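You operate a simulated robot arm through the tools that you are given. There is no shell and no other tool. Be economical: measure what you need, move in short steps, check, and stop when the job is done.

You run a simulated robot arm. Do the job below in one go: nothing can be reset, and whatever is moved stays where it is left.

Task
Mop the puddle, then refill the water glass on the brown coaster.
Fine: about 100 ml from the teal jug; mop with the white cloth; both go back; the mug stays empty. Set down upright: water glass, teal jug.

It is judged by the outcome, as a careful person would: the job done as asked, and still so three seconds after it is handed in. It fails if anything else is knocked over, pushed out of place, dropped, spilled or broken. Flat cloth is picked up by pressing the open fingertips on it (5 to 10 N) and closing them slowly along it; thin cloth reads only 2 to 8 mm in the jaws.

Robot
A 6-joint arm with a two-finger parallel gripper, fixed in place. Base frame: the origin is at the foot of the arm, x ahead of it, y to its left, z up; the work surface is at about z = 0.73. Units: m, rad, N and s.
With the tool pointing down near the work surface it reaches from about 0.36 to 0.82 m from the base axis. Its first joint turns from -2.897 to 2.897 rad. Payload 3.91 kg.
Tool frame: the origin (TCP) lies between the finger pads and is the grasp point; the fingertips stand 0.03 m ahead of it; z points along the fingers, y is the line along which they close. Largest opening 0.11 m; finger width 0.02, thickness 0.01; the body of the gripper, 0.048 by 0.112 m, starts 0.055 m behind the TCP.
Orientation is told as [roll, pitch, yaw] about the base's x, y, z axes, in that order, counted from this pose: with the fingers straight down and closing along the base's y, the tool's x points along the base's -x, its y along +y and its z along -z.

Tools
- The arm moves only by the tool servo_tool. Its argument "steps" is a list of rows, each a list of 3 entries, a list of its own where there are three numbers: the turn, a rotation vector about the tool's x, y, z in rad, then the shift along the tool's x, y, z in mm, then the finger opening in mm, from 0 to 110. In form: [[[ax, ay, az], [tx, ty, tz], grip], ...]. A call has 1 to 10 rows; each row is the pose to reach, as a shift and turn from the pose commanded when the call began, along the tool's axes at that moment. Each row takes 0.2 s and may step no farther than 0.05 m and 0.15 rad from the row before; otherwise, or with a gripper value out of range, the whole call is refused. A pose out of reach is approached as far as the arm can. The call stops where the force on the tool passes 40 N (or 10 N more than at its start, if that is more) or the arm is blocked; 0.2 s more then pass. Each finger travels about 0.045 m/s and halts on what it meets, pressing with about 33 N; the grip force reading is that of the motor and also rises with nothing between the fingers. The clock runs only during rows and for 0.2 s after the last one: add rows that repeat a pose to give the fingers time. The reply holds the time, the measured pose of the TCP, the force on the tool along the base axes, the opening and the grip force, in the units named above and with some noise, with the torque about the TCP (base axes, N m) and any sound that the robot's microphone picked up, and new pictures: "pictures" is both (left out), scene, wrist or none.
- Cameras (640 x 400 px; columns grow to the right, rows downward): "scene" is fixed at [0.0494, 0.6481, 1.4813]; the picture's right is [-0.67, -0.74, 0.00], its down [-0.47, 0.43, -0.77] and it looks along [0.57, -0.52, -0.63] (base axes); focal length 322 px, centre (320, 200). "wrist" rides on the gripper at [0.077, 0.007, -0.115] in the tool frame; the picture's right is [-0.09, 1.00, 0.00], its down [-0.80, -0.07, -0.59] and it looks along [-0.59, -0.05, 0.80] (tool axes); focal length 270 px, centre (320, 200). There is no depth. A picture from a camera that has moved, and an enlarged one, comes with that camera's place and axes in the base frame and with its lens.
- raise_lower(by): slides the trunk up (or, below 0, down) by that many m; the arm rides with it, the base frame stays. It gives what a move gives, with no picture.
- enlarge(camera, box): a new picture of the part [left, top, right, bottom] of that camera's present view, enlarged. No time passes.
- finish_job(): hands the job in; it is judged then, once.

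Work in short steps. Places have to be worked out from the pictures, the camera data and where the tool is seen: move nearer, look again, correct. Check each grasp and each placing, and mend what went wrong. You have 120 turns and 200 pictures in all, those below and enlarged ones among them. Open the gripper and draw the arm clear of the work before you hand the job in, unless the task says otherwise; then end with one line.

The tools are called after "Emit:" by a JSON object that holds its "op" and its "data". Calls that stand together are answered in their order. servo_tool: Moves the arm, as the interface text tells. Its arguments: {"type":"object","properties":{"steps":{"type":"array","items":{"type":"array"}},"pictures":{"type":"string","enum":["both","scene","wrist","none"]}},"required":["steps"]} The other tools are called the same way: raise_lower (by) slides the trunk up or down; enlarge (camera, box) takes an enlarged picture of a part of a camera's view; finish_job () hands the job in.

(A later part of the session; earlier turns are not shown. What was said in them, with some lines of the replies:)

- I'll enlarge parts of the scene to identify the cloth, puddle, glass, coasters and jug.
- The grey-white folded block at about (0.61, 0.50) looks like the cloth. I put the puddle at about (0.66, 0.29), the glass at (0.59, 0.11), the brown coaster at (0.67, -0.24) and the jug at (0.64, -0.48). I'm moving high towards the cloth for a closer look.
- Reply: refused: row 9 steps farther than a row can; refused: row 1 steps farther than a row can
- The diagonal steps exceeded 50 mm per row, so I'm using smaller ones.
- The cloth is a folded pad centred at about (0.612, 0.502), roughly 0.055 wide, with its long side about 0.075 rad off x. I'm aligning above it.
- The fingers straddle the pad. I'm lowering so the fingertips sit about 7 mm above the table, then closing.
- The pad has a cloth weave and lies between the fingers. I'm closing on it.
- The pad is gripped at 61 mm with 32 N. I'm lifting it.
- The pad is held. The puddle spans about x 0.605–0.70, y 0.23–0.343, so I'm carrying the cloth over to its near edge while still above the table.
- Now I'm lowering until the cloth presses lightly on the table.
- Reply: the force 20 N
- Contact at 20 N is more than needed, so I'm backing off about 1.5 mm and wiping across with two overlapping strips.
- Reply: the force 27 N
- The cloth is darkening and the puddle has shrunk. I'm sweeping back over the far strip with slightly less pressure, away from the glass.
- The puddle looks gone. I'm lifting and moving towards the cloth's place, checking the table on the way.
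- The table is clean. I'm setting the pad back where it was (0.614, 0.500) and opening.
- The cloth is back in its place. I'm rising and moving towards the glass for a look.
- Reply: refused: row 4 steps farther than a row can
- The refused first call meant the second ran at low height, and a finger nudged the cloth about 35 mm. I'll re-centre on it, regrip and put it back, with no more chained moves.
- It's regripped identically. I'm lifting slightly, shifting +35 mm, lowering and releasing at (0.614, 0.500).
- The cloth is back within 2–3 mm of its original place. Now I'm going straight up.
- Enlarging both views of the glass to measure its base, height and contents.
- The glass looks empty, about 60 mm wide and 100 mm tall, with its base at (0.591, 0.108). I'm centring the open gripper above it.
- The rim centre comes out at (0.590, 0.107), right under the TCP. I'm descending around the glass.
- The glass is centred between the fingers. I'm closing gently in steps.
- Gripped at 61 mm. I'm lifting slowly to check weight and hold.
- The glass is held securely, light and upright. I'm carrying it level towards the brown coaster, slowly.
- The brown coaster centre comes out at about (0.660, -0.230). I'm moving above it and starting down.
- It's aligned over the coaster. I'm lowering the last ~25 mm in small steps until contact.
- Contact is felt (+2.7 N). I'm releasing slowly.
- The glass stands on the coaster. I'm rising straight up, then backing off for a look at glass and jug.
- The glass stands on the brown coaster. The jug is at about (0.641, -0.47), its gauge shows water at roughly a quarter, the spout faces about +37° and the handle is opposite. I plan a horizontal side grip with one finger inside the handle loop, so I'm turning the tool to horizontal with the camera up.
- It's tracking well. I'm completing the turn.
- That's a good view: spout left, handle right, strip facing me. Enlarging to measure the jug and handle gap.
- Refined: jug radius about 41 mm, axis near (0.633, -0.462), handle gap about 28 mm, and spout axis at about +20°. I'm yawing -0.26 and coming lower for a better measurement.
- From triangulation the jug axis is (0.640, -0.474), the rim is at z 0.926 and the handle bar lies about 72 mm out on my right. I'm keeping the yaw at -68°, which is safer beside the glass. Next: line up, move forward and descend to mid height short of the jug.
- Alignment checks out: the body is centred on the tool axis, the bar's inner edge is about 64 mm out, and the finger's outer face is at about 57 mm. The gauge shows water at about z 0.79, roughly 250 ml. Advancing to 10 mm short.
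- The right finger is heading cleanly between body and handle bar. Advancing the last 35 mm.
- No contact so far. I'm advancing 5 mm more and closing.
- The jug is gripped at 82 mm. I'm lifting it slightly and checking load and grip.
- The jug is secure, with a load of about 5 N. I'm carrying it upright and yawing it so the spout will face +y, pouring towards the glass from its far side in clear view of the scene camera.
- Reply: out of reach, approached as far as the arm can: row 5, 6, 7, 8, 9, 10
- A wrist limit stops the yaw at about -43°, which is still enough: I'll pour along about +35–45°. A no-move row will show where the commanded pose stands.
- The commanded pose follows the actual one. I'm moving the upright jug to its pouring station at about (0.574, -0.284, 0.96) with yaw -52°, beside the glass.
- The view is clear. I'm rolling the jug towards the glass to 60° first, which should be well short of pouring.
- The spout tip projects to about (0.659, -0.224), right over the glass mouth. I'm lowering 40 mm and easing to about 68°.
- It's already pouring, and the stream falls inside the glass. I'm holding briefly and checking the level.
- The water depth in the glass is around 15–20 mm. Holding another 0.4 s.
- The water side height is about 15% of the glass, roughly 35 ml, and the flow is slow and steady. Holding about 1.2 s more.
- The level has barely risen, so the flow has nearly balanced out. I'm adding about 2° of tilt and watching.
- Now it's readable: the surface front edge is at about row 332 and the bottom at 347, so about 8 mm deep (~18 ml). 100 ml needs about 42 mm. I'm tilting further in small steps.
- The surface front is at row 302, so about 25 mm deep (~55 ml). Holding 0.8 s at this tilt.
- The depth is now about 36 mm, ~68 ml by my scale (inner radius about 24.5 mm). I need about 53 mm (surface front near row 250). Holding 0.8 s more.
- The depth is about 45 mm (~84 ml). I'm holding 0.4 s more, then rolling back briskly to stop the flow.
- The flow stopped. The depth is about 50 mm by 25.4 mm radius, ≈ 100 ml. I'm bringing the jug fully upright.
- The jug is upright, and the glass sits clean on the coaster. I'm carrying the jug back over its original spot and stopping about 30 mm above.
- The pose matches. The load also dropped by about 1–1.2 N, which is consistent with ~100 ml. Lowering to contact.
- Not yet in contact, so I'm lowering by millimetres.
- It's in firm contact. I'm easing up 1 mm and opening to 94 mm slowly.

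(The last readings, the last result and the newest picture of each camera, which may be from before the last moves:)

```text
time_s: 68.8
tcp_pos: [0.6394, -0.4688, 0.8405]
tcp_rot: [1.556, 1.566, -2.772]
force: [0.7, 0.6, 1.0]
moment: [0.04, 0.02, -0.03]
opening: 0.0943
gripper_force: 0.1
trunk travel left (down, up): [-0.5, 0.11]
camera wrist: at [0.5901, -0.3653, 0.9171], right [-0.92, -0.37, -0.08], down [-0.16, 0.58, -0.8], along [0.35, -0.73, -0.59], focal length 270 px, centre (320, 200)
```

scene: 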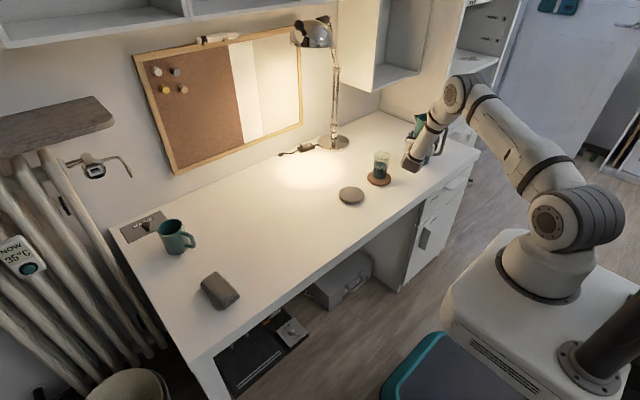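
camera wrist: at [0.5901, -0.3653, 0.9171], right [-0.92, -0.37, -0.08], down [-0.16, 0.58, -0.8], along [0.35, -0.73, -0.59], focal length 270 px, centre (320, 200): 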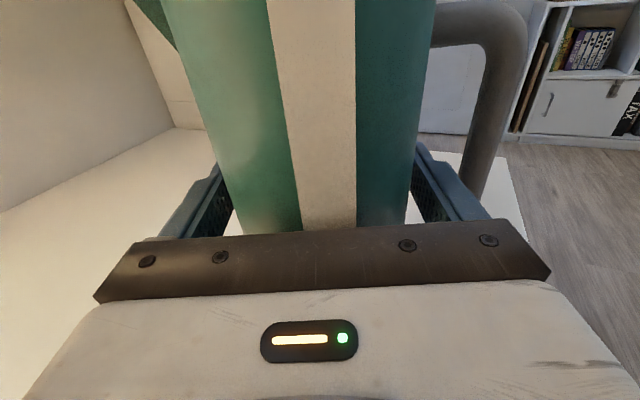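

The jug is standing and both fingers are clear. I'm withdrawing straight back along the tool axis.

Emit:
{"op": "servo_tool", "data": {"steps": [[[0, 0, 0], [0, 0, -15], 94], [[0, 0, 0], [0, 0, -35], 94], [[0, 0, 0], [0, 0, -60], 94], [[0, 0, 0], [0, 0, -90], 94], [[0, 0, 0], [0, 0, -98], 94], [[0, 0, 0], [0, 0, -98], 94]], "pictures": "wrist"}}

```text
time_s: 70.2
tcp_pos: [0.6018, -0.3782, 0.8386]
tcp_rot: [1.661, 1.566, -2.67]
force: [0.1, -0.8, 0.4]
moment: [-0.03, 0.02, -0.02]
opening: 0.0942
gripper_force: 0.1
trunk travel left (down, up): [-0.5, 0.11]
camera wrist: at [0.5527, -0.2748, 0.9157], right [-0.92, -0.37, -0.09], down [-0.16, 0.58, -0.8], along [0.35, -0.73, -0.59], focal length 270 px, centre (320, 200)
```

wrist: 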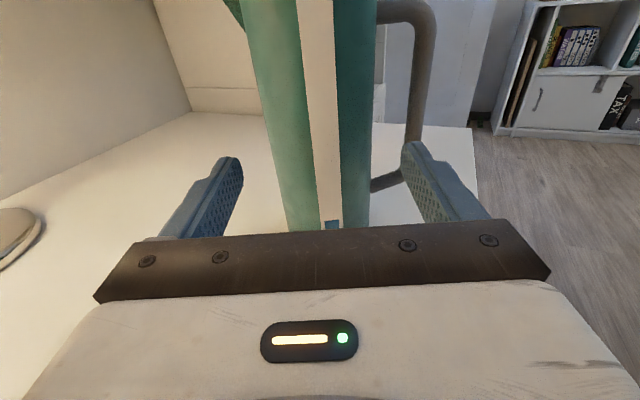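

The jug is back in place, its gauge down about 22 mm (≈ 100–110 ml). I'm raising and drawing the arm clear.

Emit:
{"op": "servo_tool", "data": {"steps": [[[0, 0, 0], [45, 0, 0], 94], [[0, 0, 0], [90, 0, 0], 94], [[0, 0, 0], [135, 0, 0], 94], [[0, 0, 0], [175, 10, -20], 100], [[0, 0, 0], [205, 20, -55], 110], [[0, 0, 0], [215, 40, -95], 110]]}}

Emit:
{"op": "enlarge", "data": {"camera": "scene", "box": [330, 100, 470, 210]}}

Emit:
{"op": "enlarge", "data": {"camera": "scene", "box": [130, 190, 330, 330]}}

```text
time_s: 71.6
tcp_pos: [0.529, -0.3046, 1.0527]
tcp_rot: [1.853, 1.569, -2.476]
force: [-0.6, 0.7, 0.3]
moment: [-0.02, -0.02, 0.02]
opening: 0.1099
gripper_force: 0.0
trunk travel left (down, up): [-0.5, 0.11]
camera wrist: at [0.4792, -0.2016, 1.13], right [-0.92, -0.37, -0.09], down [-0.16, 0.58, -0.8], along [0.35, -0.73, -0.59], focal length 270 px, centre (320, 200)
```

scene: 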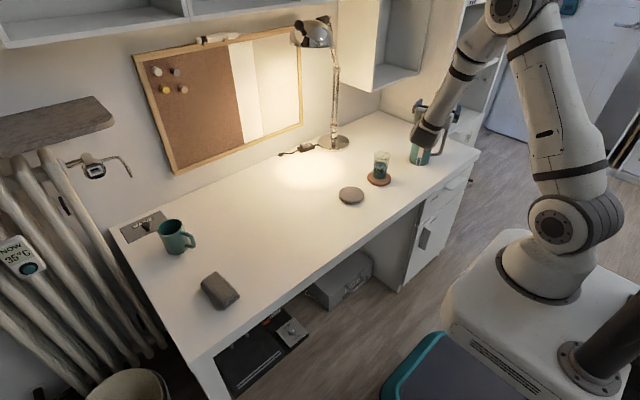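
wrist: 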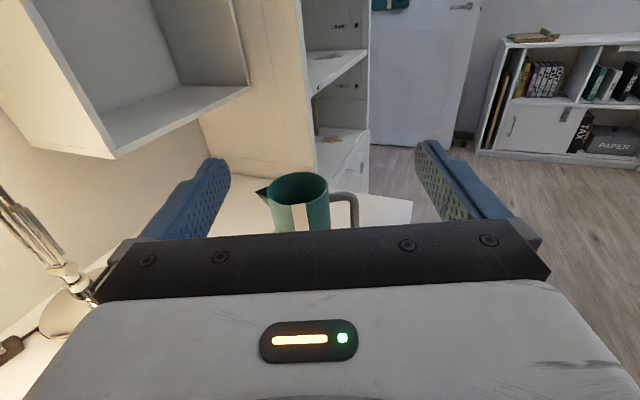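

```text
3.64 times, centred on (400, 155) of scene
camera zoom: at [0.0494, 0.6481, 1.4813], right [-0.67, -0.74, 0.0], down [-0.47, 0.43, -0.77], along [0.57, -0.52, -0.63], focal length 1173 px, centre (29, 364)
```

zoom: 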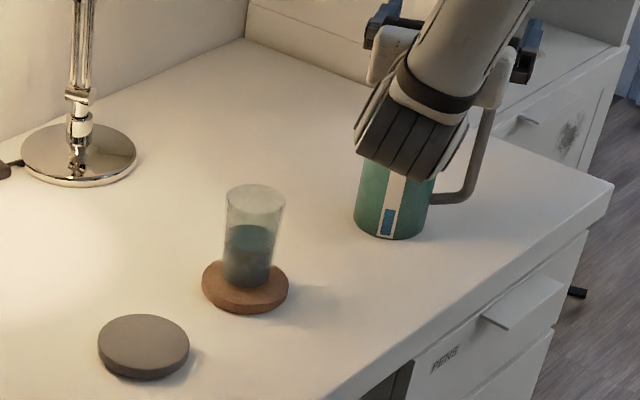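

```text
2.86 times, centred on (230, 260) of scene
camera zoom: at [0.0494, 0.6481, 1.4813], right [-0.67, -0.74, 0.0], down [-0.47, 0.43, -0.77], along [0.57, -0.52, -0.63], focal length 922 px, centre (577, 29)
```

zoom: 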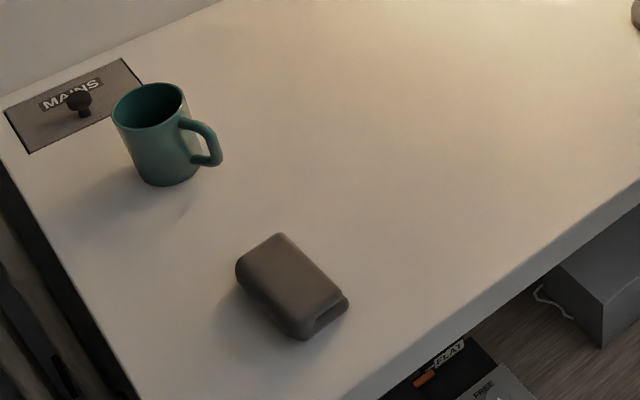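

Everything checks out: the table is dry, the cloth and jug are back, the glass is upright on the brown coaster, the mug is untouched and the arm is clear and open. Handing in.

Emit:
{"op": "finish_job", "data": {}}

```text
The job is handed in.
```

The puddle is mopped up, and the water glass stands on the brown coaster with about 100 ml from the teal jug. The jug and cloth are back in place (I nudged the cloth about 35 mm at one point and put it back to within 3 mm), and the mug was left empty.
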